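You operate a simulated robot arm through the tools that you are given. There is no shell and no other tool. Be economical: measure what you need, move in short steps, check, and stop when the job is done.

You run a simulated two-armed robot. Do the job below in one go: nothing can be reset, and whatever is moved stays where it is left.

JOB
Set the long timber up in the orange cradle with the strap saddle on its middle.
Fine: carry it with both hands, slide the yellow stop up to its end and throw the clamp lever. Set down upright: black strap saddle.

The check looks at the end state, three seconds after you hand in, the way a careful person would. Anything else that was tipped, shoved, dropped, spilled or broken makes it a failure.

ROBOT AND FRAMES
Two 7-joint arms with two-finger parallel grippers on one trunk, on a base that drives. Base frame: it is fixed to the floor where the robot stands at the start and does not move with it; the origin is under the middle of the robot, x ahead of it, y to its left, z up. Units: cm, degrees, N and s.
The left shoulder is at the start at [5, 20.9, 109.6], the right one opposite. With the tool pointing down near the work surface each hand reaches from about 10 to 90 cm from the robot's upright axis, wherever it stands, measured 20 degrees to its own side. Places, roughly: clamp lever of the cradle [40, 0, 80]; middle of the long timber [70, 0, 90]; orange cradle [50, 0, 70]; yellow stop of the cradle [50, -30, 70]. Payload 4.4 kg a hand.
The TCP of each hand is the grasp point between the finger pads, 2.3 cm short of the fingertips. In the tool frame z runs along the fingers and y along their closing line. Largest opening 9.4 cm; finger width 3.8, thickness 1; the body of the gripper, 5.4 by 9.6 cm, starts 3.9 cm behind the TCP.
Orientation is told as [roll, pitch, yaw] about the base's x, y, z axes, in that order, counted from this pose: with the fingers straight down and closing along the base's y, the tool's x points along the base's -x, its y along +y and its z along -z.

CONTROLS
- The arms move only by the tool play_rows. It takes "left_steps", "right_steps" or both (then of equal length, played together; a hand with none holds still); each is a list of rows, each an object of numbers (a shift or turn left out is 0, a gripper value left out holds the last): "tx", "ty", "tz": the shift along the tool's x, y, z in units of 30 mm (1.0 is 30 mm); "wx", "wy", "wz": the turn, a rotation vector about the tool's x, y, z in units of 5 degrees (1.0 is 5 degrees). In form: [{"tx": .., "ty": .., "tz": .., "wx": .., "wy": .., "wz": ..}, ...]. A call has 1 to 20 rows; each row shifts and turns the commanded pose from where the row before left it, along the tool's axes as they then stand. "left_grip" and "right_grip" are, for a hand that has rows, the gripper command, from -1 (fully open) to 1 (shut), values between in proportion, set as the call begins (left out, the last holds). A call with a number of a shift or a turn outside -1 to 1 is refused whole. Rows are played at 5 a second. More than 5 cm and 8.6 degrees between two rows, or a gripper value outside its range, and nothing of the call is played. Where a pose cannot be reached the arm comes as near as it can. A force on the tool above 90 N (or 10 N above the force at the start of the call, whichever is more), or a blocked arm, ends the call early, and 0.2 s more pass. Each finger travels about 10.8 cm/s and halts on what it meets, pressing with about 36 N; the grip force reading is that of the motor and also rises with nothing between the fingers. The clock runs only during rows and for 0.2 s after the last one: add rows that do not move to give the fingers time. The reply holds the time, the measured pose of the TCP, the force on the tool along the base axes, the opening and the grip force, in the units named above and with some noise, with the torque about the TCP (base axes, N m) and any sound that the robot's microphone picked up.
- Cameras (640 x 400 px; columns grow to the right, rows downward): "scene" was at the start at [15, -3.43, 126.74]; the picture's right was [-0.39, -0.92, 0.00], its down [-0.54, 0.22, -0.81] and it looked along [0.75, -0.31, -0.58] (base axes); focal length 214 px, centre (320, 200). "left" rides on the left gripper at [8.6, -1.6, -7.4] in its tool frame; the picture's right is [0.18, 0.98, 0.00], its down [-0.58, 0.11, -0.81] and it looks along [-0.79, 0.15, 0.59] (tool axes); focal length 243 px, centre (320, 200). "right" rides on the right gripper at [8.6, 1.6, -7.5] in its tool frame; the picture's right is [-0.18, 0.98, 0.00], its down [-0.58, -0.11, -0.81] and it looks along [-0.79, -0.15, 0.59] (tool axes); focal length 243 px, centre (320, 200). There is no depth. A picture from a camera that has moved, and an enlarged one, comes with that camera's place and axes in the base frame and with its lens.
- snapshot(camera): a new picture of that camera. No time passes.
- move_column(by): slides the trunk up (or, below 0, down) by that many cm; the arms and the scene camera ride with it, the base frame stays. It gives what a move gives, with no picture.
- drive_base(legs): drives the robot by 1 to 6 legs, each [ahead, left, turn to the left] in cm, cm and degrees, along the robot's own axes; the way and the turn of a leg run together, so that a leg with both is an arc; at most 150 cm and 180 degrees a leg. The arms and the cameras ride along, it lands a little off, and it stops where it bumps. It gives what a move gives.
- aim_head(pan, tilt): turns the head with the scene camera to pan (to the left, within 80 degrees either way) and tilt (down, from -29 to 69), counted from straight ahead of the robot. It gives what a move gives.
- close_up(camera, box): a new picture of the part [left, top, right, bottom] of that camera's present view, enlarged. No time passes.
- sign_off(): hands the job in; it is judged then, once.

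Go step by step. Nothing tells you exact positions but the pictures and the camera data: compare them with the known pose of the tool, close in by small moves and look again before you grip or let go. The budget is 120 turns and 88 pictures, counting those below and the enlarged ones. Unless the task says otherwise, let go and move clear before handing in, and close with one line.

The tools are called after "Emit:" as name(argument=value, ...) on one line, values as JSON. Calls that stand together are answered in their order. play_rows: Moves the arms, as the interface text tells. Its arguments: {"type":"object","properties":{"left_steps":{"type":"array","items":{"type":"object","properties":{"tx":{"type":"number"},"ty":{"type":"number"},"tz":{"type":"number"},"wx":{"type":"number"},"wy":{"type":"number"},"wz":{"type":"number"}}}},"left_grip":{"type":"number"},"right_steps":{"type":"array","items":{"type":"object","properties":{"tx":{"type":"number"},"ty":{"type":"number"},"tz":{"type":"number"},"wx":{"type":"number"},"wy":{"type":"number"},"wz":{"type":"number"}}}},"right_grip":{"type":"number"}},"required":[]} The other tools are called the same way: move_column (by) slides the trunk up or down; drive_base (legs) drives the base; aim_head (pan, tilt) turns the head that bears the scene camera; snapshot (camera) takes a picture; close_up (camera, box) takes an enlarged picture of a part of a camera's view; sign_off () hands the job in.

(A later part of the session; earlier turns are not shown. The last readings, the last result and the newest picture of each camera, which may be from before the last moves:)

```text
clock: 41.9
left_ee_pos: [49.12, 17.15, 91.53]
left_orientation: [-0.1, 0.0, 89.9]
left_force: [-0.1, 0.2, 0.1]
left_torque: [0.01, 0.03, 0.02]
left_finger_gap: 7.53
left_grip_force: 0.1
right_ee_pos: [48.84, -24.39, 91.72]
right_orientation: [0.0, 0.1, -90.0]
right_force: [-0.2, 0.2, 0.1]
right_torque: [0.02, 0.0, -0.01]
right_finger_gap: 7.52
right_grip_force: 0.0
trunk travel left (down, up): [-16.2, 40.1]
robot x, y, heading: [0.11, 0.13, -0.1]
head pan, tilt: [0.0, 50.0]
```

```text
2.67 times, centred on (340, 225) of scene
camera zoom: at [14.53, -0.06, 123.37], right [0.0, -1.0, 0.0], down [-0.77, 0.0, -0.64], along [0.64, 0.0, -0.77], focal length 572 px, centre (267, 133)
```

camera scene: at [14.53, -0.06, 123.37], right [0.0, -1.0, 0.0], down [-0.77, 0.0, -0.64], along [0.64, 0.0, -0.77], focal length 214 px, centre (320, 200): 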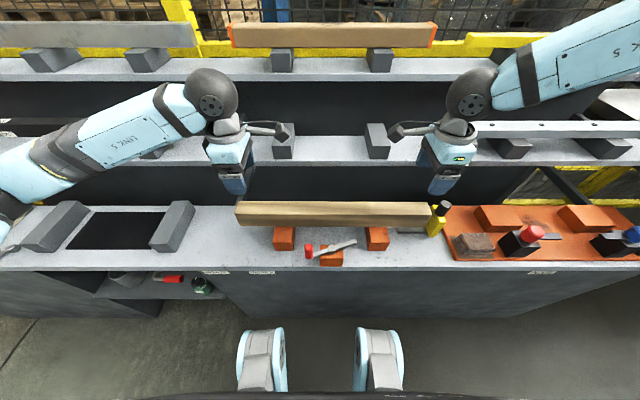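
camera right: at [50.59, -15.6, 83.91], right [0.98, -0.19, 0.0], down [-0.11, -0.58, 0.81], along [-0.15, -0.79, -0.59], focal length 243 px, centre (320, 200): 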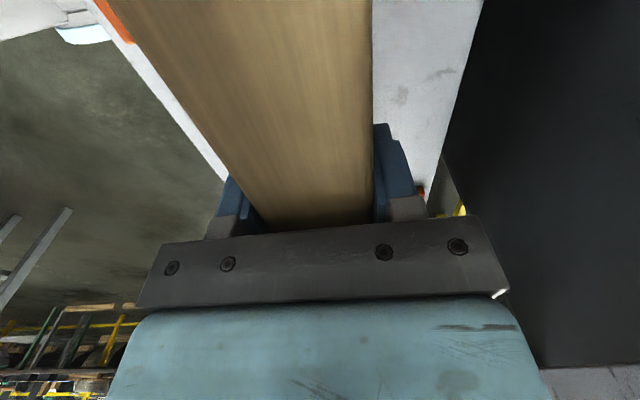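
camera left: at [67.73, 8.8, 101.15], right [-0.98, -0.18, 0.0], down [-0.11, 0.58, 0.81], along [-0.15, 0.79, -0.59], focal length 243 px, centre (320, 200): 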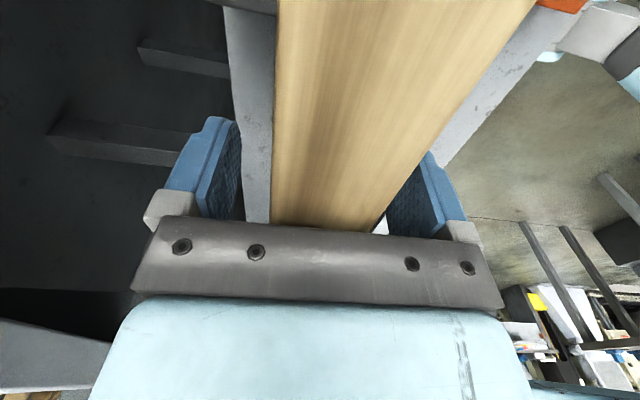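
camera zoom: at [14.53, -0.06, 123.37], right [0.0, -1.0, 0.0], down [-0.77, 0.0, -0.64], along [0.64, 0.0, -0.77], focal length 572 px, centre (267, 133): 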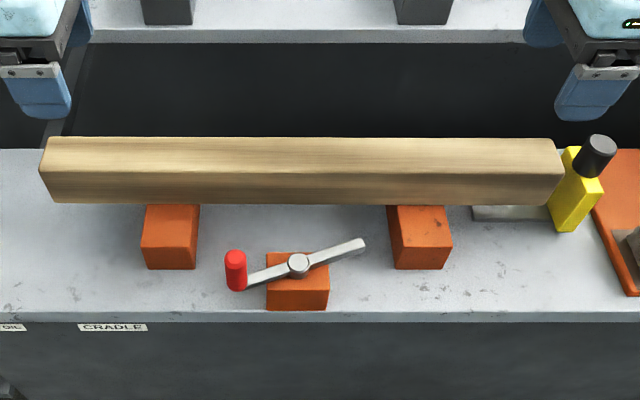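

The timber sits squarely in the cradle. Next comes the stop: I'll move the right hand above its black knob and measure.

Emit:
play_rows(right_steps=[{"tx": -0.85}, {"tx": -0.85}, {"tx": -0.85}, {}])

Emit:
snapshot(camera="right")

Emit:
close_up(camera="scene", box=[380, 150, 480, 250])

```text
clock: 42.9
left_ee_pos: [49.18, 17.21, 91.46]
left_orientation: [0.1, 0.0, 90.0]
left_force: [0.2, 0.7, 0.2]
left_torque: [0.01, 0.01, -0.04]
left_finger_gap: 7.51
left_grip_force: 0.0
right_ee_pos: [48.95, -31.91, 91.56]
right_orientation: [0.0, 0.0, -90.0]
right_force: [0.8, 0.0, 0.0]
right_torque: [-0.03, 0.0, 0.03]
right_finger_gap: 7.53
right_grip_force: 0.1
trunk travel left (down, up): [-16.2, 40.1]
robot x, y, heading: [-0.08, 0.03, 0.0]
head pan, tilt: [0.0, 50.0]
```

```text
53 pictures are left
camera right: at [50.59, -23.17, 99.05], right [0.98, -0.18, 0.0], down [-0.11, -0.58, 0.81], along [-0.15, -0.79, -0.59], focal length 243 px, centre (320, 200)
```

right: 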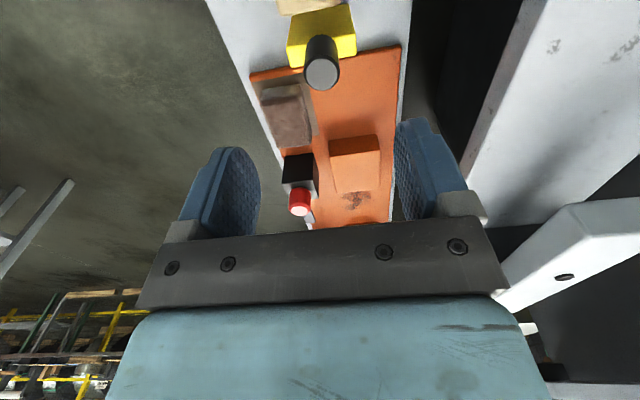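

```text
4.00 times, centred on (430, 200) of scene
camera zoom: at [14.63, 0.0, 123.37], right [0.0, -1.0, 0.0], down [-0.77, 0.0, -0.64], along [0.64, 0.0, -0.77], focal length 858 px, centre (-120, 200)
```

zoom: 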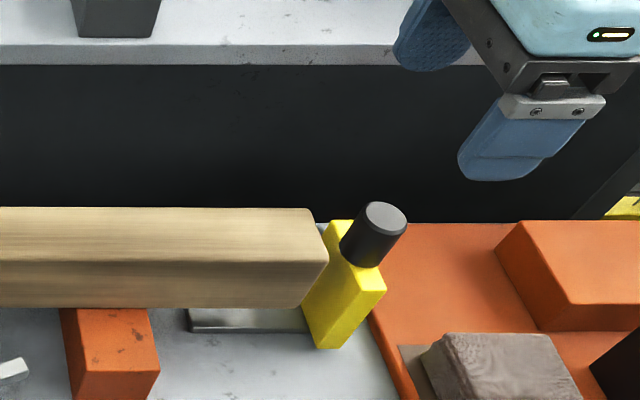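

The knob's top is at about (49, −32.4, 80) and the timber's end at y≈−28.8. I'll go behind the knob with closed fingers and push it gently toward +y.

Emit:
play_rows(right_steps=[{"tx": -0.75}, {"tx": -0.75}, {}, {}, {"tz": 0.96}, {"tz": 0.96}, {"tz": 0.96}, {"tz": 0.96}, {}], right_grip=1)

Emit:
snapshot(camera="right")

Emit:
close_up(camera="scene", box=[380, 150, 480, 250])

```text
clock: 44.9
left_ee_pos: [49.22, 17.16, 91.53]
left_orientation: [0.1, 0.0, 90.1]
left_force: [-0.6, 0.6, 0.1]
left_torque: [0.02, 0.0, 0.0]
left_finger_gap: 7.54
left_grip_force: 0.2
right_ee_pos: [48.8, -36.25, 80.01]
right_orientation: [0.1, 0.1, -90.1]
right_force: [0.5, 1.1, 0.4]
right_torque: [0.0, 0.0, 0.01]
right_finger_gap: 0.0
right_grip_force: 36.8
trunk travel left (down, up): [-16.2, 40.1]
robot x, y, heading: [-0.13, -0.24, 0.1]
head pan, tilt: [0.0, 50.0]
```

```text
51 pictures are left
camera right: at [50.55, -27.55, 87.48], right [0.98, -0.18, 0.0], down [-0.11, -0.58, 0.81], along [-0.15, -0.79, -0.59], focal length 243 px, centre (320, 200)
```

right: 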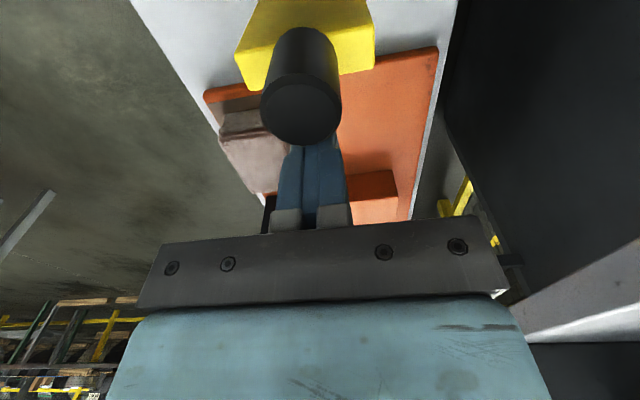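

```text
4.00 times, centred on (430, 200) of scene
camera zoom: at [14.58, -0.04, 123.38], right [0.0, -1.0, 0.0], down [-0.77, 0.0, -0.64], along [0.64, 0.0, -0.77], focal length 858 px, centre (-120, 200)
```

zoom: 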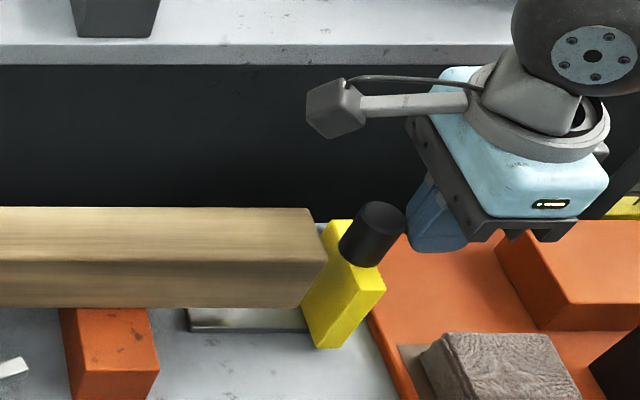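

The finger is about 0.5 cm behind the knob. Pushing gently toward the timber end.

Emit:
play_rows(right_steps=[{"tx": 0.15}, {"tx": 0.15}, {"tx": 0.15}, {"tx": 0.1}, {}])

Emit:
close_up(camera="scene", box=[380, 150, 480, 250])

```text
clock: 46.1
left_ee_pos: [49.32, 17.09, 91.48]
left_orientation: [0.0, -0.1, 89.9]
left_force: [0.2, -0.1, 0.0]
left_torque: [0.0, 0.02, 0.0]
left_finger_gap: 7.53
left_grip_force: 0.1
right_ee_pos: [48.85, -34.69, 79.94]
right_orientation: [0.0, 0.2, -90.0]
right_force: [0.5, -0.3, -0.7]
right_torque: [0.01, 0.01, -0.01]
right_finger_gap: 0.0
right_grip_force: 35.7
trunk travel left (down, up): [-16.2, 40.1]
robot x, y, heading: [-0.16, -0.29, -0.2]
head pan, tilt: [0.0, 50.0]
```

```text
4.00 times, centred on (430, 200) of scene
camera zoom: at [14.61, -0.05, 123.37], right [0.0, -1.0, 0.0], down [-0.77, 0.0, -0.64], along [0.64, 0.0, -0.77], focal length 858 px, centre (-120, 200)
```

zoom: 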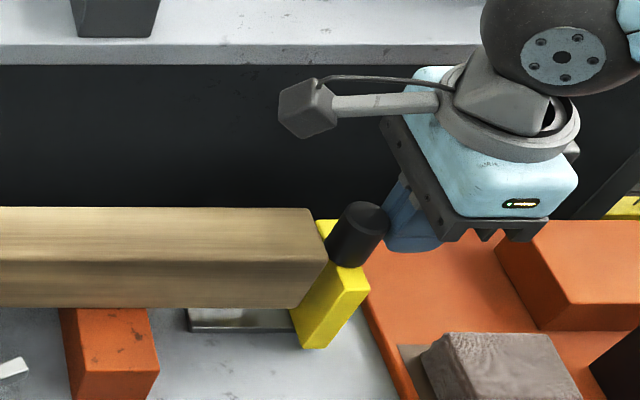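

The stop slides freely; roughly 1.5 cm remains. Continuing.

Emit:
play_rows(right_steps=[{"tx": 0.1}, {"tx": 0.1}, {"tx": 0.1}, {"tx": 0.05}, {}])

Emit:
close_up(camera="scene", box=[380, 180, 440, 240])

Emit:
snapshot(camera="right")

```text
clock: 47.3
left_ee_pos: [49.25, 17.11, 91.49]
left_orientation: [0.0, -0.1, 90.0]
left_force: [0.1, 0.7, 0.1]
left_torque: [0.0, -0.03, 0.01]
left_finger_gap: 7.53
left_grip_force: 0.1
right_ee_pos: [48.95, -33.63, 80.09]
right_orientation: [0.1, 0.2, -90.0]
right_force: [0.4, -0.3, -0.2]
right_torque: [0.0, -0.02, 0.0]
right_finger_gap: 0.01
right_grip_force: 35.8
trunk travel left (down, up): [-16.2, 40.1]
robot x, y, heading: [0.19, -0.22, 0.1]
head pan, tilt: [0.0, 50.0]
```

```text
6.67 times, centred on (410, 210) of scene
camera zoom: at [14.61, -0.05, 123.37], right [0.0, -1.0, 0.0], down [-0.77, 0.0, -0.64], along [0.64, 0.0, -0.77], focal length 1430 px, centre (-280, 133)
```

zoom: 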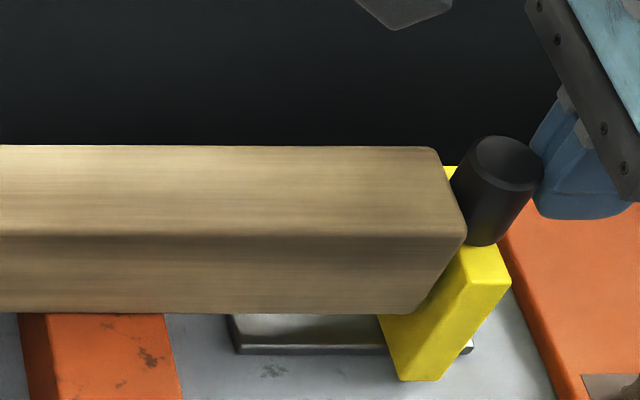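

```text
47 pictures are left
camera right: at [50.63, -24.91, 87.49], right [0.98, -0.18, 0.0], down [-0.11, -0.58, 0.81], along [-0.15, -0.79, -0.59], focal length 243 px, centre (320, 200)
```

right: 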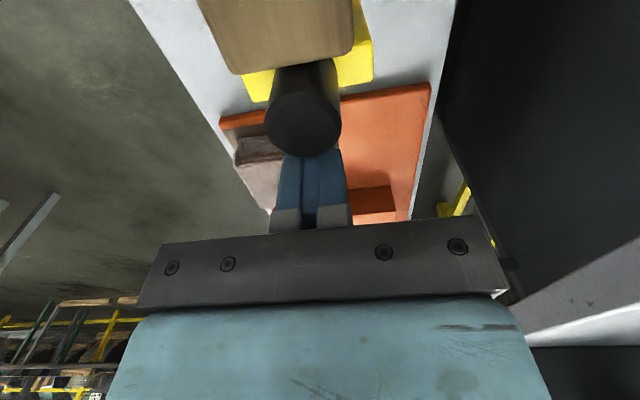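

About 0.9 cm to go. Moving 0.6, then creeping until the contact shows.

Emit:
play_rows(right_steps=[{"tx": 0.07}, {"tx": 0.07}, {"tx": 0.06}, {}])

Emit:
close_up(camera="scene", box=[380, 180, 440, 240])

```text
clock: 48.3
left_ee_pos: [49.25, 17.33, 91.63]
left_orientation: [0.0, 0.1, 90.1]
left_force: [0.3, -0.2, -0.1]
left_torque: [-0.01, 0.01, 0.01]
left_finger_gap: 7.51
left_grip_force: 0.1
right_ee_pos: [48.87, -33.04, 80.12]
right_orientation: [0.0, 0.0, -89.9]
right_force: [1.9, -3.2, 0.6]
right_torque: [0.02, 0.02, -0.04]
right_finger_gap: 0.02
right_grip_force: 35.4
trunk travel left (down, up): [-16.2, 40.1]
robot x, y, heading: [-0.06, -0.52, 0.1]
head pan, tilt: [0.0, 50.0]
```

```text
6.67 times, centred on (410, 210) of scene
camera zoom: at [14.63, -0.08, 123.37], right [0.0, -1.0, 0.0], down [-0.77, 0.0, -0.64], along [0.64, 0.0, -0.77], focal length 1430 px, centre (-280, 133)
```

zoom: 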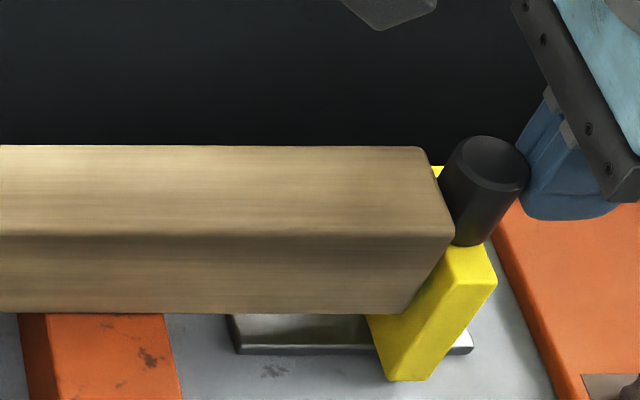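

The stop is now against the end (3 N felt, and the timber was nudged about 0.5 cm, which brings it nearer cradle centre). I'll back off and inspect.

Emit:
play_rows(right_steps=[{"tx": -0.5}, {"tx": -0.5}, {"tz": -1}, {"tz": -1}, {"tz": -1}, {"tz": -1}, {"tz": -1}])

Emit:
close_up(camera="scene", box=[220, 170, 460, 280])

Emit:
snapshot(camera="right")

```text
clock: 49.9
left_ee_pos: [49.17, 17.19, 91.58]
left_orientation: [0.0, 0.0, 89.9]
left_force: [-0.3, 1.6, -0.6]
left_torque: [-0.03, 0.01, 0.02]
left_finger_gap: 7.54
left_grip_force: 0.1
right_ee_pos: [48.77, -36.2, 95.09]
right_orientation: [0.0, 0.0, -90.1]
right_force: [0.6, 0.0, -0.5]
right_torque: [0.0, 0.01, 0.0]
right_finger_gap: 0.0
right_grip_force: 36.0
trunk travel left (down, up): [-16.2, 40.1]
robot x, y, heading: [-0.23, -0.12, 0.1]
head pan, tilt: [0.0, 50.0]
```

```text
2.67 times, centred on (340, 225) of scene
camera zoom: at [14.55, -0.03, 123.38], right [0.0, -1.0, 0.0], down [-0.77, 0.0, -0.64], along [0.64, 0.0, -0.77], focal length 572 px, centre (267, 133)
```

zoom: 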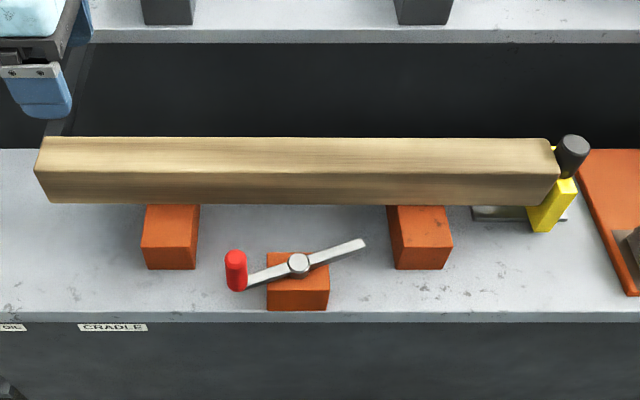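

```text
44 pictures are left
camera right: at [50.4, -27.46, 102.51], right [0.98, -0.18, 0.0], down [-0.11, -0.58, 0.81], along [-0.15, -0.79, -0.59], focal length 243 px, centre (320, 200)
```

right: 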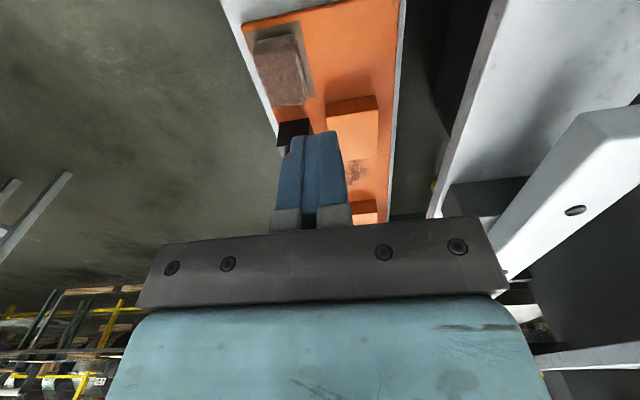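

The timber sits flush against the stop. Now the lever: I'll bring the left hand over its red knob, turned so that its closing line follows the swing.

Emit:
play_rows(left_steps=[{"ty": 0.78, "tx": 0.95}, {"ty": 0.78, "tx": 0.95}, {"ty": 0.78, "tx": 0.95}, {"ty": 0.78, "tx": 0.95}, {"ty": 0.78, "tx": 0.95}, {"wz": 1}, {"wz": 1}, {"wz": 1}, {"wz": 1}, {"wz": 1}, {"wz": 1}, {"wz": 1}, {"wz": 1}, {"wz": 1}, {"wz": 1}, {"wz": 1}, {"wz": 1}], left_grip=-0.3)

Emit:
play_rows(left_steps=[{"wz": 1}, {"wz": 1}, {"wz": 1}, {"wz": 1}, {"wz": 1}, {"wz": 1}, {"wz": 1}, {"wz": 1}, {"wz": 1}, {"wz": 1}, {"wz": 1}, {"wz": 1}])

Emit:
snapshot(camera="left")

```text
clock: 53.5
left_ee_pos: [37.37, 2.92, 91.59]
left_orientation: [0.0, 0.0, 30.0]
left_force: [-0.4, 0.4, 0.1]
left_torque: [0.01, -0.02, -0.03]
left_finger_gap: 6.09
left_grip_force: 0.0
right_ee_pos: [48.89, -36.22, 95.03]
right_orientation: [0.0, 0.1, -90.0]
right_force: [0.2, 0.0, 0.1]
right_torque: [0.04, -0.01, 0.0]
right_finger_gap: 0.0
right_grip_force: 36.3
trunk travel left (down, up): [-16.2, 40.1]
robot x, y, heading: [-0.26, 0.0, -0.2]
head pan, tilt: [0.0, 50.0]
```

```text
clock: 56.1
left_ee_pos: [37.37, 2.91, 91.56]
left_orientation: [0.0, 0.0, -30.1]
left_force: [0.4, -0.6, -0.7]
left_torque: [-0.03, 0.01, 0.02]
left_finger_gap: 6.12
left_grip_force: 0.1
right_ee_pos: [48.88, -36.21, 95.06]
right_orientation: [0.1, 0.1, -90.0]
right_force: [0.5, -0.2, -0.4]
right_torque: [0.01, 0.01, -0.03]
right_finger_gap: 0.0
right_grip_force: 35.8
trunk travel left (down, up): [-16.2, 40.1]
robot x, y, heading: [-0.36, 0.49, 0.2]
head pan, tilt: [0.0, 50.0]
```

```text
43 pictures are left
camera left: at [29.06, 5.79, 99.11], right [0.33, 0.94, 0.0], down [0.56, -0.2, 0.81], along [0.76, -0.27, -0.59], focal length 243 px, centre (320, 200)
```

left: 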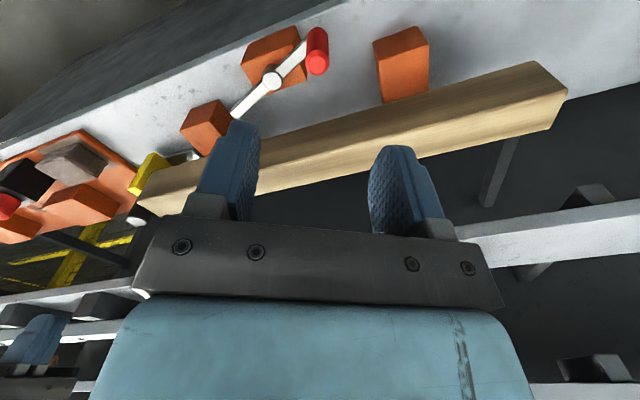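

The knob lies just under the TCP at about (37, 2.9). Descending around it.

Emit:
play_rows(left_steps=[{"tz": 0.9}, {"tz": 0.9}, {"tz": 0.9}, {"tz": 0.9}, {}])

Emit:
snapshot(camera="left")

```text
clock: 57.3
left_ee_pos: [37.44, 3.07, 80.83]
left_orientation: [0.0, -0.1, -30.0]
left_force: [0.0, 0.3, 0.3]
left_torque: [0.01, 0.0, 0.0]
left_finger_gap: 6.09
left_grip_force: 0.0
right_ee_pos: [48.76, -36.16, 95.06]
right_orientation: [0.0, 0.1, -89.9]
right_force: [-0.5, 0.4, 0.7]
right_torque: [0.0, -0.03, 0.01]
right_finger_gap: 0.03
right_grip_force: 36.1
trunk travel left (down, up): [-16.2, 40.1]
robot x, y, heading: [-0.04, -0.21, -0.1]
head pan, tilt: [0.0, 50.0]
```

```text
42 pictures are left
camera left: at [29.21, 5.85, 88.44], right [0.33, 0.94, 0.0], down [0.56, -0.2, 0.81], along [0.76, -0.27, -0.59], focal length 243 px, centre (320, 200)
```

left: 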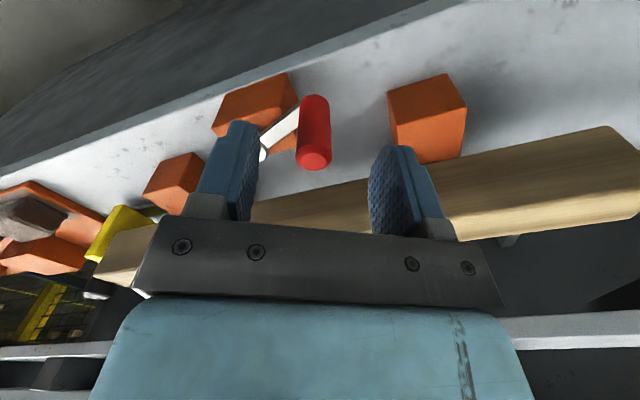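

The knob is slightly nearer the robot than the TCP. I'll shift, go down so the tips stay above the lever bar, and close softly.

Emit:
play_rows(left_steps=[{"tx": 0.2, "ty": -0.1}, {"tz": 0.45}, {"tz": 0.4}, {}])

Emit:
snapshot(camera="left")

Emit:
close_up(camera="scene", box=[250, 180, 410, 280])

```text
clock: 58.3
left_ee_pos: [36.82, 3.11, 78.3]
left_orientation: [0.0, -0.1, -30.0]
left_force: [-0.8, -0.3, -0.1]
left_torque: [-0.01, 0.04, -0.01]
left_finger_gap: 6.14
left_grip_force: 0.0
right_ee_pos: [48.81, -36.17, 95.08]
right_orientation: [0.0, 0.1, -90.1]
right_force: [-0.1, 1.3, 0.0]
right_torque: [0.0, -0.01, -0.01]
right_finger_gap: 0.02
right_grip_force: 36.2
trunk travel left (down, up): [-16.2, 40.1]
robot x, y, heading: [-0.04, -0.16, 0.0]
head pan, tilt: [0.0, 50.0]
```

```text
41 pictures are left
camera left: at [28.51, 5.89, 85.81], right [0.33, 0.94, 0.0], down [0.56, -0.2, 0.81], along [0.76, -0.27, -0.59], focal length 243 px, centre (320, 200)
```

left: 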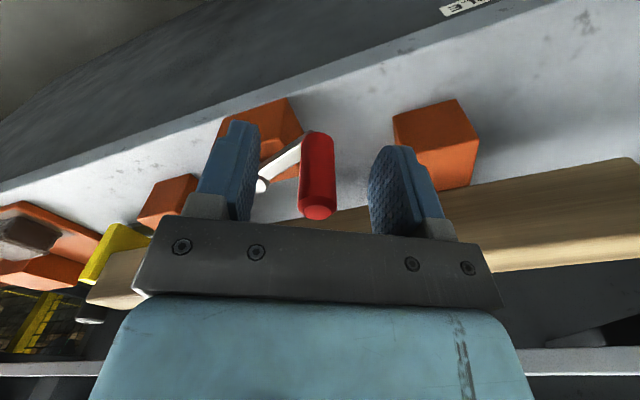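

```text
4.00 times, centred on (330, 230) of scene
camera zoom: at [14.61, -0.05, 123.37], right [0.0, -1.0, 0.0], down [-0.77, 0.0, -0.64], along [0.64, 0.0, -0.77], focal length 858 px, centre (280, 80)
```

zoom: 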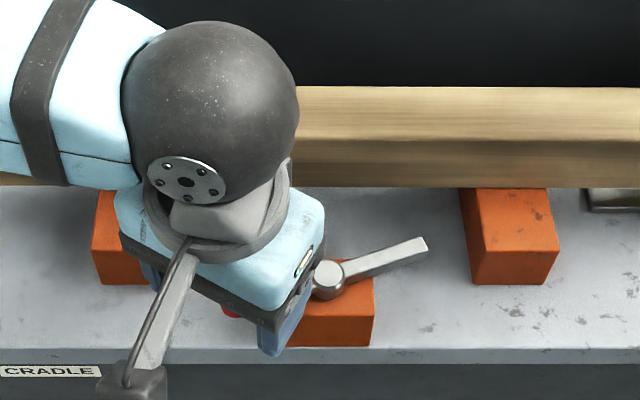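

The knob is between the fingers. I'll close loosely around it and swing it a first part of the arc toward the robot.

Emit:
play_rows(left_steps=[{}, {}, {"tx": 0.1, "ty": -0.21}, {"tx": 0.1, "ty": -0.22}, {"tx": 0.06, "ty": -0.27}, {"tx": 0.06, "ty": -0.28}, {}], left_grip=0.45)

Emit:
snapshot(camera="left")

Emit:
close_up(camera="scene", box=[250, 180, 410, 280])

```text
clock: 59.9
left_ee_pos: [34.45, 0.94, 78.31]
left_orientation: [0.0, 0.1, -30.0]
left_force: [0.1, 0.2, 0.8]
left_torque: [0.0, 0.04, 0.04]
left_finger_gap: 2.6
left_grip_force: 0.1
right_ee_pos: [48.87, -36.23, 94.97]
right_orientation: [-0.1, 0.2, -90.0]
right_force: [0.0, 1.1, 0.1]
right_torque: [0.03, 0.0, -0.02]
right_finger_gap: 0.01
right_grip_force: 36.1
trunk travel left (down, up): [-16.2, 40.1]
robot x, y, heading: [-0.18, -0.11, 0.2]
head pan, tilt: [0.0, 50.0]
```

```text
39 pictures are left
camera left: at [26.12, 3.78, 85.86], right [0.33, 0.94, 0.0], down [0.56, -0.2, 0.81], along [0.76, -0.27, -0.59], focal length 243 px, centre (320, 200)
```

left: 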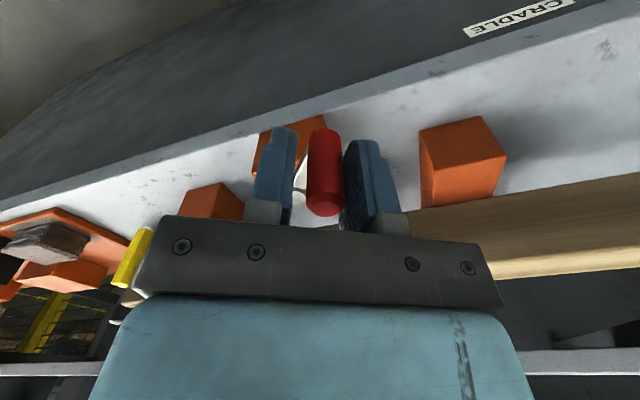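

```text
4.00 times, centred on (330, 230) of scene
camera zoom: at [14.61, -0.06, 123.37], right [0.0, -1.0, 0.0], down [-0.77, 0.0, -0.64], along [0.64, 0.0, -0.77], focal length 858 px, centre (280, 80)
```

zoom: 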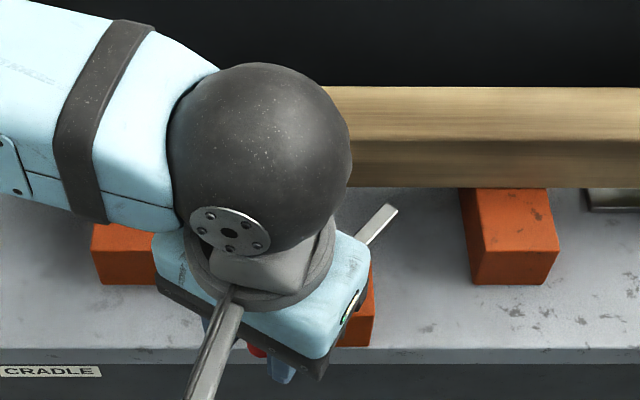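

The lever is turning with no resistance. Continuing the arc.

Emit:
play_rows(left_steps=[{"tx": -0.01, "ty": -0.28}, {"tx": -0.01, "ty": -0.29}, {"tx": -0.06, "ty": -0.22}, {"tx": -0.06, "ty": -0.22}, {}])

Emit:
snapshot(camera="left")

Emit:
close_up(camera="scene", box=[250, 180, 410, 280])

```text
clock: 61.1
left_ee_pos: [33.32, -2.03, 78.18]
left_orientation: [0.0, 0.1, -30.1]
left_force: [-0.1, -1.9, -1.1]
left_torque: [0.01, 0.01, -0.02]
left_finger_gap: 2.71
left_grip_force: 1.4
right_ee_pos: [48.82, -36.31, 95.08]
right_orientation: [0.0, 0.1, -89.9]
right_force: [0.2, -0.9, 0.2]
right_torque: [0.0, 0.04, -0.01]
right_finger_gap: 0.0
right_grip_force: 36.3
trunk travel left (down, up): [-16.2, 40.1]
robot x, y, heading: [-0.05, 0.07, 0.2]
head pan, tilt: [0.0, 50.0]
```

```text
37 pictures are left
camera left: at [24.99, 0.9, 85.8], right [0.33, 0.94, 0.0], down [0.56, -0.2, 0.81], along [0.76, -0.27, -0.59], focal length 243 px, centre (320, 200)
```

left: 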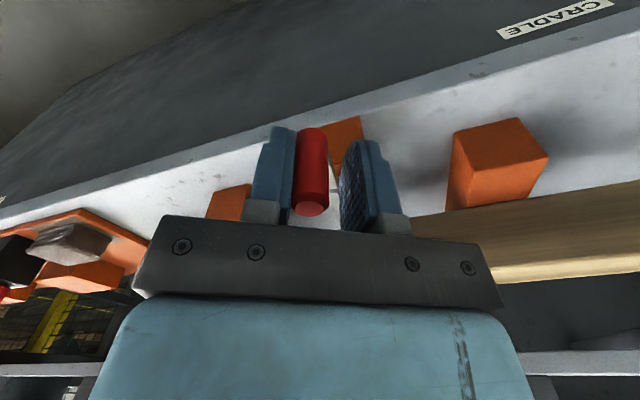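

```text
4.00 times, centred on (330, 230) of scene
camera zoom: at [14.61, -0.08, 123.37], right [0.0, -1.0, 0.0], down [-0.77, 0.0, -0.64], along [0.64, 0.0, -0.77], focal length 858 px, centre (280, 80)
```

zoom: 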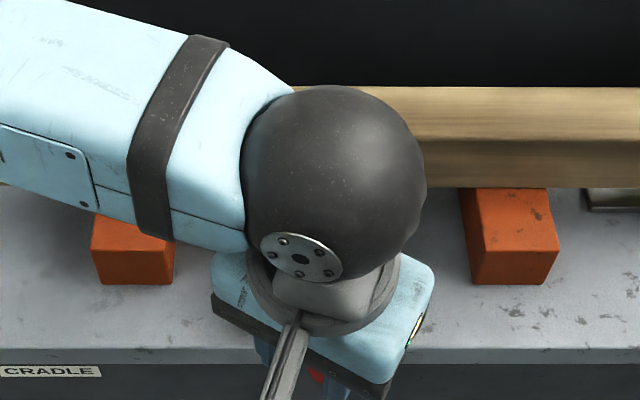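

The knob seems to have run ahead onto the leading finger, as if the lever is springing shut. I'll follow it a bit more.

Emit:
play_rows(left_steps=[{"tx": -0.07, "ty": -0.14}, {"tx": -0.07, "ty": -0.14}, {}])

Emit:
snapshot(camera="left")

```text
clock: 61.9
left_ee_pos: [33.18, -2.87, 78.24]
left_orientation: [0.1, 0.0, -30.0]
left_force: [0.3, 0.1, 0.6]
left_torque: [0.0, 0.01, 0.02]
left_finger_gap: 2.59
left_grip_force: 0.1
right_ee_pos: [48.9, -36.19, 95.11]
right_orientation: [0.0, 0.1, -90.0]
right_force: [0.2, 0.1, -0.2]
right_torque: [0.03, -0.01, 0.01]
right_finger_gap: 0.0
right_grip_force: 35.8
trunk travel left (down, up): [-16.2, 40.1]
robot x, y, heading: [0.12, -0.09, 0.1]
head pan, tilt: [0.0, 50.0]
```

```text
35 pictures are left
camera left: at [24.88, -0.01, 85.74], right [0.33, 0.94, 0.0], down [0.56, -0.2, 0.81], along [0.76, -0.27, -0.59], focal length 243 px, centre (320, 200)
```

left: 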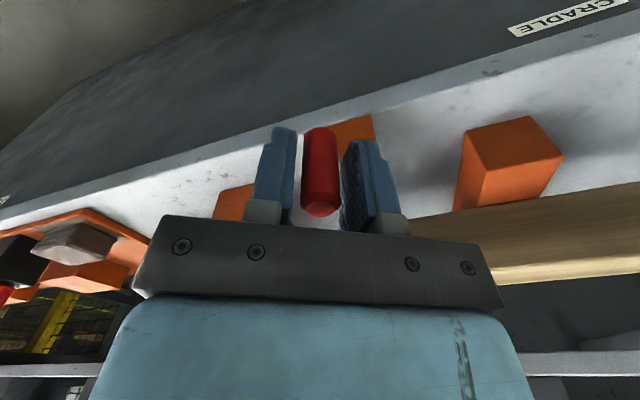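

The knob is now free between the fingers, so it seems at rest. I'll open, lift off and look at the lever.

Emit:
play_rows(left_steps=[{}, {}, {"tz": -1}, {"tz": -1}, {"tz": -1}, {"tz": -1}, {"tz": -1}, {"tx": -0.5, "ty": 1}, {"tx": -0.5, "ty": 1}, {"tx": -0.5, "ty": 1}, {"tx": -0.5, "ty": 1}, {"tx": -0.5, "ty": 1}, {"tx": -0.5, "ty": 1}], left_grip=-0.3)

Emit:
close_up(camera="scene", box=[250, 180, 410, 280])

```text
clock: 64.7
left_ee_pos: [49.97, 8.3, 93.3]
left_orientation: [0.0, 0.0, -29.9]
left_force: [0.5, 0.1, 0.3]
left_torque: [0.01, 0.03, 0.02]
left_finger_gap: 6.1
left_grip_force: 0.1
right_ee_pos: [48.85, -36.19, 95.02]
right_orientation: [0.0, 0.1, -89.9]
right_force: [-0.3, 0.3, 0.0]
right_torque: [0.04, 0.03, 0.01]
right_finger_gap: 0.0
right_grip_force: 35.8
trunk travel left (down, up): [-16.2, 40.1]
robot x, y, heading: [-0.29, -0.07, -0.0]
head pan, tilt: [0.0, 50.0]
```

```text
4.00 times, centred on (330, 230) of scene
camera zoom: at [14.63, -0.01, 123.37], right [0.0, -1.0, 0.0], down [-0.77, 0.0, -0.64], along [0.64, 0.0, -0.77], focal length 858 px, centre (280, 80)
```

zoom: 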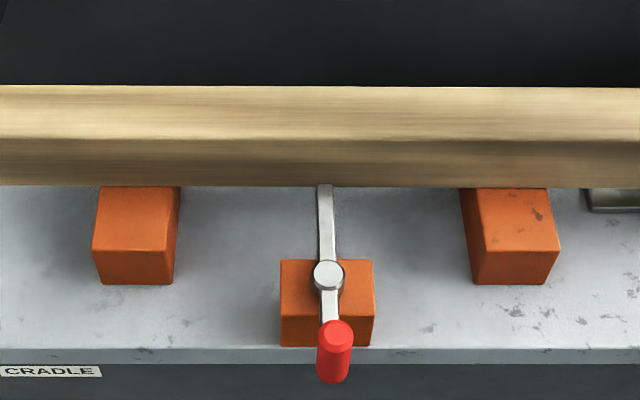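

The lever is fully thrown with its tip against the timber. Now the saddle: I'll raise the trunk for clearance and drive right about 45 cm.

Emit:
move_column(by=16)

Emit:
drive_base(legs=[[0, -45, 0]])

Emit:
aim_head(pan=-45, tilt=45)

Emit:
snapshot(camera="scene")

```text
clock: 66.5
left_ee_pos: [49.91, 8.11, 109.23]
left_orientation: [-0.1, -0.1, -29.9]
left_force: [-0.6, -0.2, -0.2]
left_torque: [0.0, 0.03, -0.01]
left_finger_gap: 6.1
left_grip_force: 0.0
right_ee_pos: [48.88, -36.13, 111.03]
right_orientation: [0.0, 0.1, -89.9]
right_force: [0.6, -0.3, -0.6]
right_torque: [-0.03, -0.01, 0.02]
right_finger_gap: 0.0
right_grip_force: 35.9
trunk travel left (down, up): [-32.2, 24.1]
robot x, y, heading: [0.25, -0.35, 0.0]
head pan, tilt: [0.0, 50.0]
```

```text
clock: 71.0
left_ee_pos: [49.92, -36.02, 109.19]
left_orientation: [-0.1, 0.0, -30.1]
left_force: [-0.4, 0.9, -0.3]
left_torque: [0.02, -0.03, 0.02]
left_finger_gap: 6.11
left_grip_force: 0.0
right_ee_pos: [48.77, -80.55, 110.95]
right_orientation: [0.0, 0.1, -90.0]
right_force: [-0.1, 0.5, -0.9]
right_torque: [0.0, 0.01, -0.02]
right_finger_gap: 0.0
right_grip_force: 35.9
trunk travel left (down, up): [-32.2, 24.1]
robot x, y, heading: [-0.22, -44.19, -0.1]
head pan, tilt: [0.0, 50.0]
```

```text
clock: 72.1
left_ee_pos: [49.98, -36.2, 109.3]
left_orientation: [0.0, 0.0, -30.2]
left_force: [0.1, -0.4, 0.3]
left_torque: [0.0, -0.01, 0.0]
left_finger_gap: 6.13
left_grip_force: 0.0
right_ee_pos: [48.73, -80.51, 110.97]
right_orientation: [0.0, 0.1, -90.1]
right_force: [0.8, 0.4, 0.2]
right_torque: [-0.01, -0.01, -0.03]
right_finger_gap: 0.0
right_grip_force: 35.8
trunk travel left (down, up): [-32.2, 24.1]
robot x, y, heading: [0.27, -44.52, -0.2]
head pan, tilt: [-45.0, 45.0]
```

```text
33 pictures are left
camera scene: at [12.64, -50.1, 140.06], right [-0.71, -0.71, 0.0], down [-0.5, 0.5, -0.71], along [0.5, -0.5, -0.71], focal length 214 px, centre (320, 200)
```

scene: 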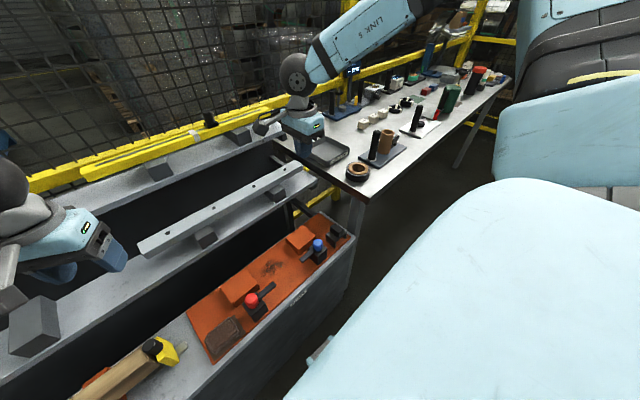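

The saddle is the black piece at the plate's far corner. Close-ups from both cameras.

Emit:
close_up(camera="scene", box=[280, 200, 380, 262])

Emit:
snapshot(camera="right")

```text
6.40 times, centred on (330, 231) of scene
camera zoom: at [12.64, -50.1, 140.06], right [-0.71, -0.71, 0.0], down [-0.5, 0.5, -0.71], along [0.5, -0.5, -0.71], focal length 1373 px, centre (256, 2)
```

zoom: 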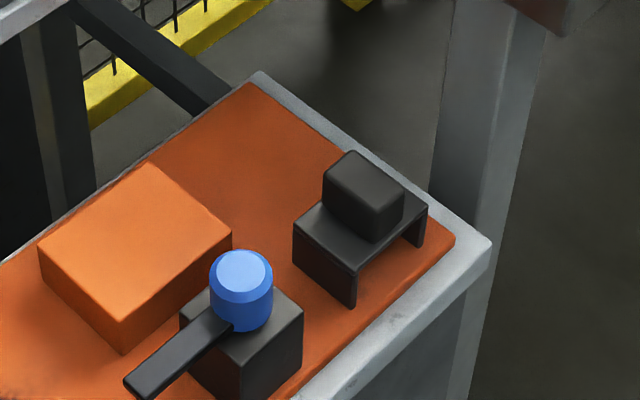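

```text
31 pictures are left
camera right: at [50.41, -71.82, 118.45], right [0.98, -0.19, 0.0], down [-0.11, -0.58, 0.81], along [-0.15, -0.79, -0.59], focal length 243 px, centre (320, 200)
```

right: 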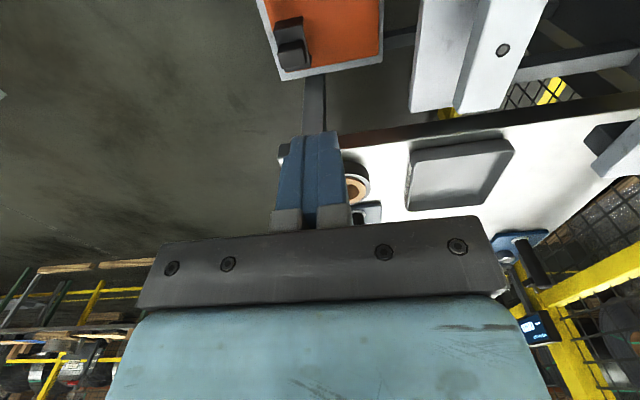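

The saddle is an inverted channel about 5–6 cm wide with a handle block on top (about 4.6 along x, 2.7 along y), near (43.2, −89.5), top z≈75. Its channel runs along x, so it must be turned 90° for the timber. Moving the right hand above it.

Emit:
play_rows(right_steps=[{"tx": -0.6, "ty": -0.37}, {"tx": -0.6, "ty": -0.37}, {"tx": -0.6, "ty": -0.37}, {"tx": -0.6, "ty": -0.37}, {"tx": -0.6, "ty": -0.37}, {"tz": 1}, {"tz": 1}, {"tz": 1}, {"tz": 1}, {"tz": 1}, {"tz": 1}, {"tz": 1}, {}], right_grip=-0.7)

Emit:
snapshot(camera="right")

Emit:
close_up(camera="scene", box=[270, 170, 400, 250])

```text
clock: 74.9
left_ee_pos: [49.96, -36.08, 109.28]
left_orientation: [0.0, -0.1, -30.1]
left_force: [0.2, -0.4, -0.4]
left_torque: [0.01, -0.01, 0.02]
left_finger_gap: 6.11
left_grip_force: 0.1
right_ee_pos: [43.11, -89.45, 90.06]
right_orientation: [0.1, 0.0, -90.2]
right_force: [1.4, -0.1, -0.9]
right_torque: [-0.01, -0.02, 0.0]
right_finger_gap: 7.96
right_grip_force: 0.0
trunk travel left (down, up): [-32.2, 24.1]
robot x, y, heading: [0.02, -44.23, 0.1]
head pan, tilt: [-45.0, 45.0]
```

```text
30 pictures are left
camera right: at [44.78, -80.72, 97.53], right [0.98, -0.18, 0.0], down [-0.11, -0.58, 0.81], along [-0.15, -0.79, -0.59], focal length 243 px, centre (320, 200)
```

right: 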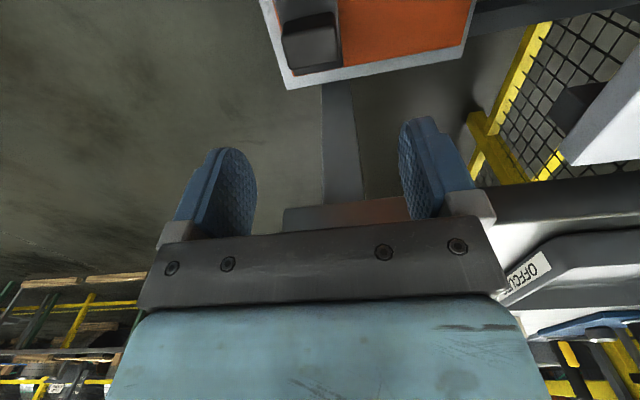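

```text
4.92 times, centred on (335, 210) of scene
camera zoom: at [12.57, -50.08, 140.07], right [-0.71, -0.71, 0.0], down [-0.5, 0.5, -0.71], along [0.5, -0.5, -0.71], focal length 1056 px, centre (246, 151)
```

zoom: 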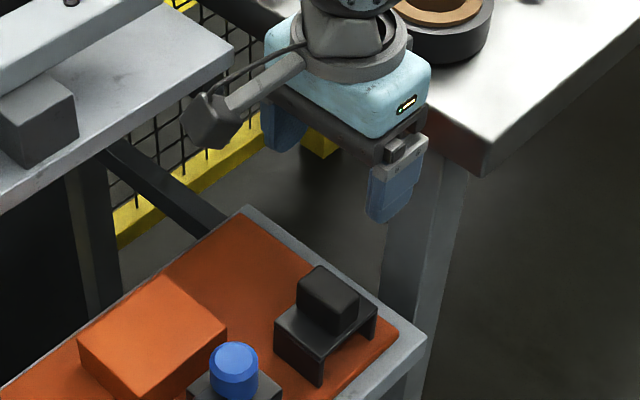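

The handle's top centre measures about (42.7, −89, 76.5). I'll correct slightly and descend to look again.

Emit:
play_rows(right_steps=[{"tx": 0.13, "ty": -0.14}, {"tz": 0.9}, {"tz": 0.9}, {"tz": 0.5}, {}])

Emit:
snapshot(camera="right")

Emit:
close_up(camera="scene", box=[270, 170, 400, 250])

```text
clock: 76.1
left_ee_pos: [49.97, -36.21, 109.34]
left_orientation: [0.1, 0.0, -30.1]
left_force: [0.1, 0.0, 0.0]
left_torque: [-0.03, -0.02, 0.0]
left_finger_gap: 6.11
left_grip_force: 0.0
right_ee_pos: [42.78, -89.09, 83.0]
right_orientation: [0.1, 0.0, -90.1]
right_force: [0.6, 0.5, -0.1]
right_torque: [-0.01, 0.03, 0.05]
right_finger_gap: 8.02
right_grip_force: 0.1
trunk travel left (down, up): [-32.2, 24.1]
robot x, y, heading: [0.15, -44.35, -0.2]
head pan, tilt: [-45.0, 45.0]
```

```text
28 pictures are left
camera right: at [44.42, -80.36, 90.46], right [0.98, -0.19, 0.0], down [-0.11, -0.58, 0.81], along [-0.15, -0.79, -0.59], focal length 243 px, centre (320, 200)
```

right: 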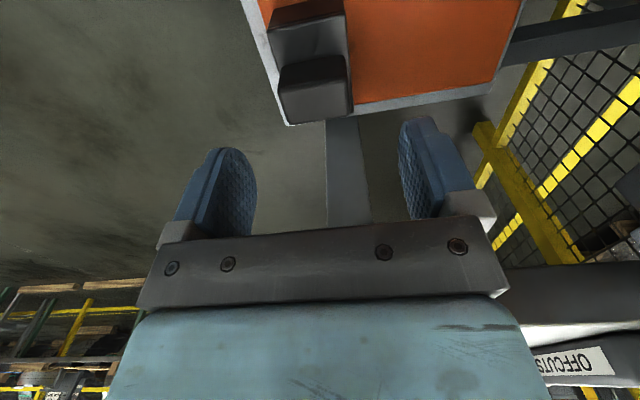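

```text
4.92 times, centred on (335, 210) of scene
camera zoom: at [12.61, -50.1, 140.06], right [-0.71, -0.71, 0.0], down [-0.5, 0.5, -0.71], along [0.5, -0.5, -0.71], focal length 1056 px, centre (246, 151)
```

zoom: 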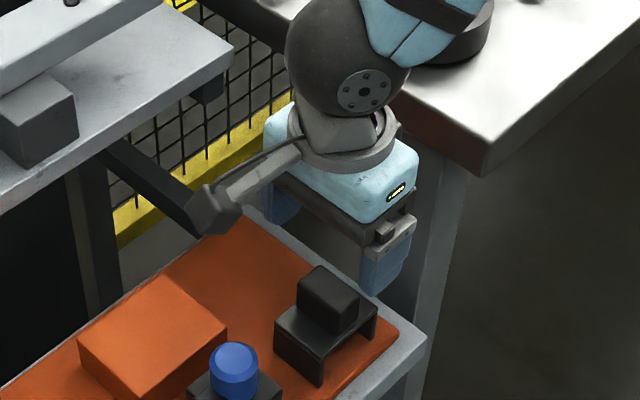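

The hand is well lined up; descending further with the fingers astride the handle.

Emit:
play_rows(right_steps=[{"tx": 0.07}, {"tz": 0.8}, {"tz": 0.8}, {}])

Emit:
snapshot(camera="right")

Emit:
close_up(camera="scene", box=[290, 190, 390, 252])

```text
clock: 77.1
left_ee_pos: [49.93, -36.1, 109.18]
left_orientation: [-0.1, -0.1, -30.0]
left_force: [1.2, -0.7, 0.5]
left_torque: [-0.01, -0.01, 0.0]
left_finger_gap: 6.12
left_grip_force: 0.1
right_ee_pos: [43.0, -89.01, 81.02]
right_orientation: [0.0, 0.0, -90.1]
right_force: [0.0, 0.4, -0.6]
right_torque: [-0.03, 0.0, -0.01]
right_finger_gap: 7.99
right_grip_force: 0.1
right hand out of reach, approached as far as the arm can: row 2, 3
trunk travel left (down, up): [-32.2, 24.1]
robot x, y, heading: [-0.48, -44.36, -0.1]
head pan, tilt: [-45.0, 45.0]
```

```text
26 pictures are left
camera right: at [44.46, -80.23, 88.52], right [0.98, -0.19, 0.0], down [-0.11, -0.58, 0.81], along [-0.15, -0.79, -0.59], focal length 243 px, centre (320, 200)
```

right: 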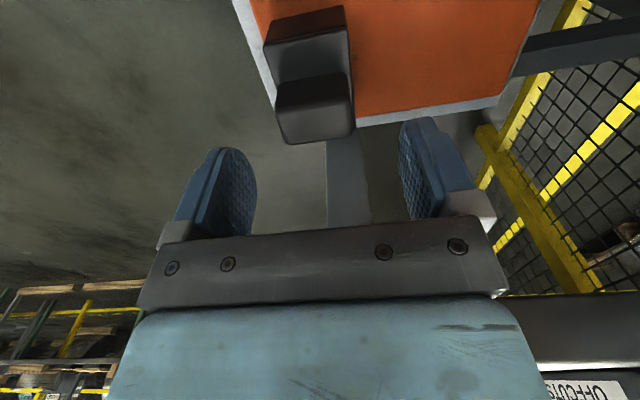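

```text
6.40 times, centred on (340, 221) of scene
camera zoom: at [12.72, -50.02, 140.06], right [-0.71, -0.71, 0.0], down [-0.5, 0.5, -0.71], along [0.5, -0.5, -0.71], focal length 1373 px, centre (192, 66)
```

zoom: 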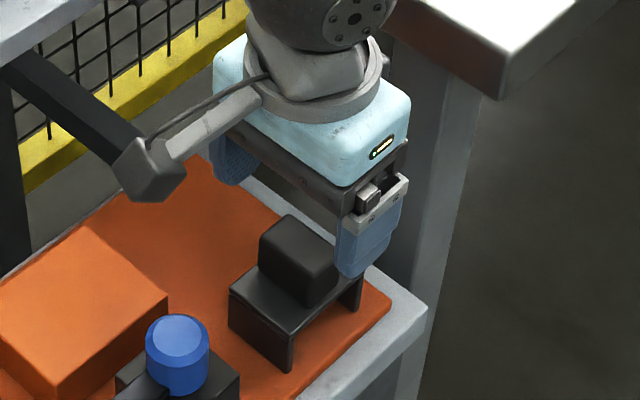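

The arm ran to its reach limit because the trunk is raised. I'll lower with the trunk instead.

Emit:
play_rows(right_steps=[{"ty": -0.1}, {}])

Emit:
move_column(by=-4)

Emit:
snapshot(camera="right")

Emit:
close_up(camera="scene", box=[290, 190, 390, 252])

```text
clock: 77.7
left_ee_pos: [49.9, -35.98, 109.2]
left_orientation: [0.0, 0.0, -30.0]
left_force: [0.2, -0.1, 0.6]
left_torque: [0.0, -0.02, -0.05]
left_finger_gap: 6.12
left_grip_force: 0.1
right_ee_pos: [42.62, -88.89, 81.22]
right_orientation: [0.1, 0.1, -90.0]
right_force: [0.4, 0.3, -0.2]
right_torque: [-0.01, 0.04, 0.0]
right_finger_gap: 8.0
right_grip_force: 0.0
trunk travel left (down, up): [-32.2, 24.1]
robot x, y, heading: [-0.31, -44.36, -0.0]
head pan, tilt: [-45.0, 45.0]
```

```text
clock: 78.5
left_ee_pos: [50.03, -35.97, 105.29]
left_orientation: [0.0, 0.0, -30.1]
left_force: [0.2, -0.8, 0.0]
left_torque: [0.0, -0.01, -0.03]
left_finger_gap: 6.13
left_grip_force: 0.0
right_ee_pos: [42.48, -88.91, 77.16]
right_orientation: [0.1, 0.0, -90.1]
right_force: [0.0, -1.1, 0.3]
right_torque: [0.01, 0.0, 0.0]
right_finger_gap: 7.98
right_grip_force: 0.1
trunk travel left (down, up): [-28.2, 28.1]
robot x, y, heading: [0.08, -44.13, -0.1]
head pan, tilt: [-45.0, 45.0]
```

```text
24 pictures are left
camera right: at [44.12, -80.24, 84.59], right [0.98, -0.19, 0.0], down [-0.11, -0.58, 0.81], along [-0.15, -0.79, -0.59], focal length 243 px, centre (320, 200)
```

right: 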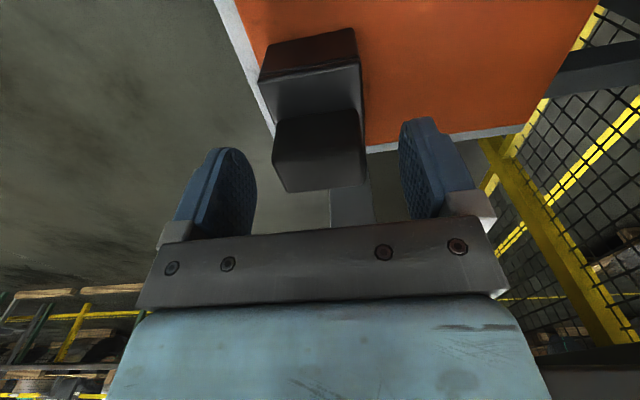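

```text
6.40 times, centred on (340, 221) of scene
camera zoom: at [12.59, -50.09, 136.07], right [-0.71, -0.71, 0.0], down [-0.5, 0.5, -0.71], along [0.5, -0.5, -0.71], focal length 1373 px, centre (192, 66)
```

zoom: 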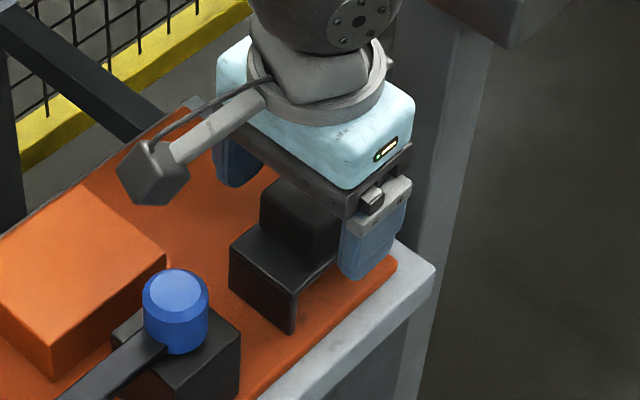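

Handle aligned between the fingers at about (42.4, −89). Lowering 1.2 more, then closing.

Emit:
move_column(by=-1.2)

Emit:
play_rows(right_steps=[{}, {}, {}, {}], right_grip=1)

Emit:
snapshot(camera="right")

```text
clock: 79.1
left_ee_pos: [50.01, -36.1, 103.98]
left_orientation: [-0.1, 0.0, -30.2]
left_force: [0.4, -0.9, -0.2]
left_torque: [0.02, 0.02, -0.02]
left_finger_gap: 6.11
left_grip_force: 0.0
right_ee_pos: [42.6, -88.95, 76.03]
right_orientation: [0.0, 0.1, -90.1]
right_force: [-0.8, 0.3, 0.6]
right_torque: [-0.02, 0.02, -0.02]
right_finger_gap: 7.99
right_grip_force: 0.0
trunk travel left (down, up): [-27.0, 29.3]
robot x, y, heading: [0.16, -44.64, -0.0]
head pan, tilt: [-45.0, 45.0]
```

```text
clock: 80.1
left_ee_pos: [49.93, -36.12, 104.04]
left_orientation: [0.1, 0.0, -30.1]
left_force: [0.0, 0.5, -0.1]
left_torque: [-0.01, 0.0, -0.01]
left_finger_gap: 6.09
left_grip_force: 0.0
right_ee_pos: [42.6, -89.03, 75.95]
right_orientation: [0.0, 0.1, -90.2]
right_force: [-0.3, -0.2, 0.7]
right_torque: [0.02, 0.02, -0.02]
right_finger_gap: 4.32
right_grip_force: 35.9
trunk travel left (down, up): [-27.0, 29.3]
robot x, y, heading: [-0.19, -44.08, -0.2]
head pan, tilt: [-45.0, 45.0]
```

```text
22 pictures are left
camera right: at [44.14, -80.25, 83.36], right [0.98, -0.19, 0.0], down [-0.11, -0.58, 0.81], along [-0.15, -0.79, -0.59], focal length 243 px, centre (320, 200)
```

right: 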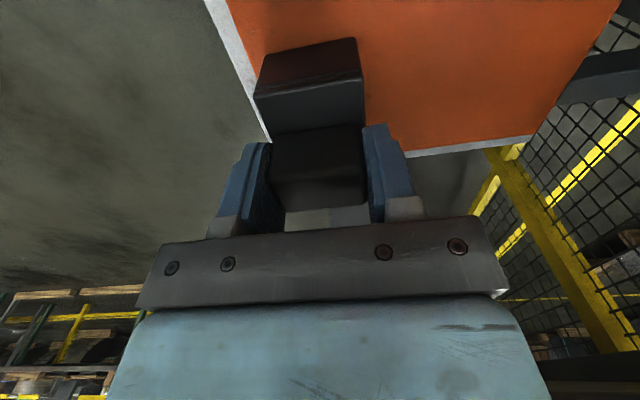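

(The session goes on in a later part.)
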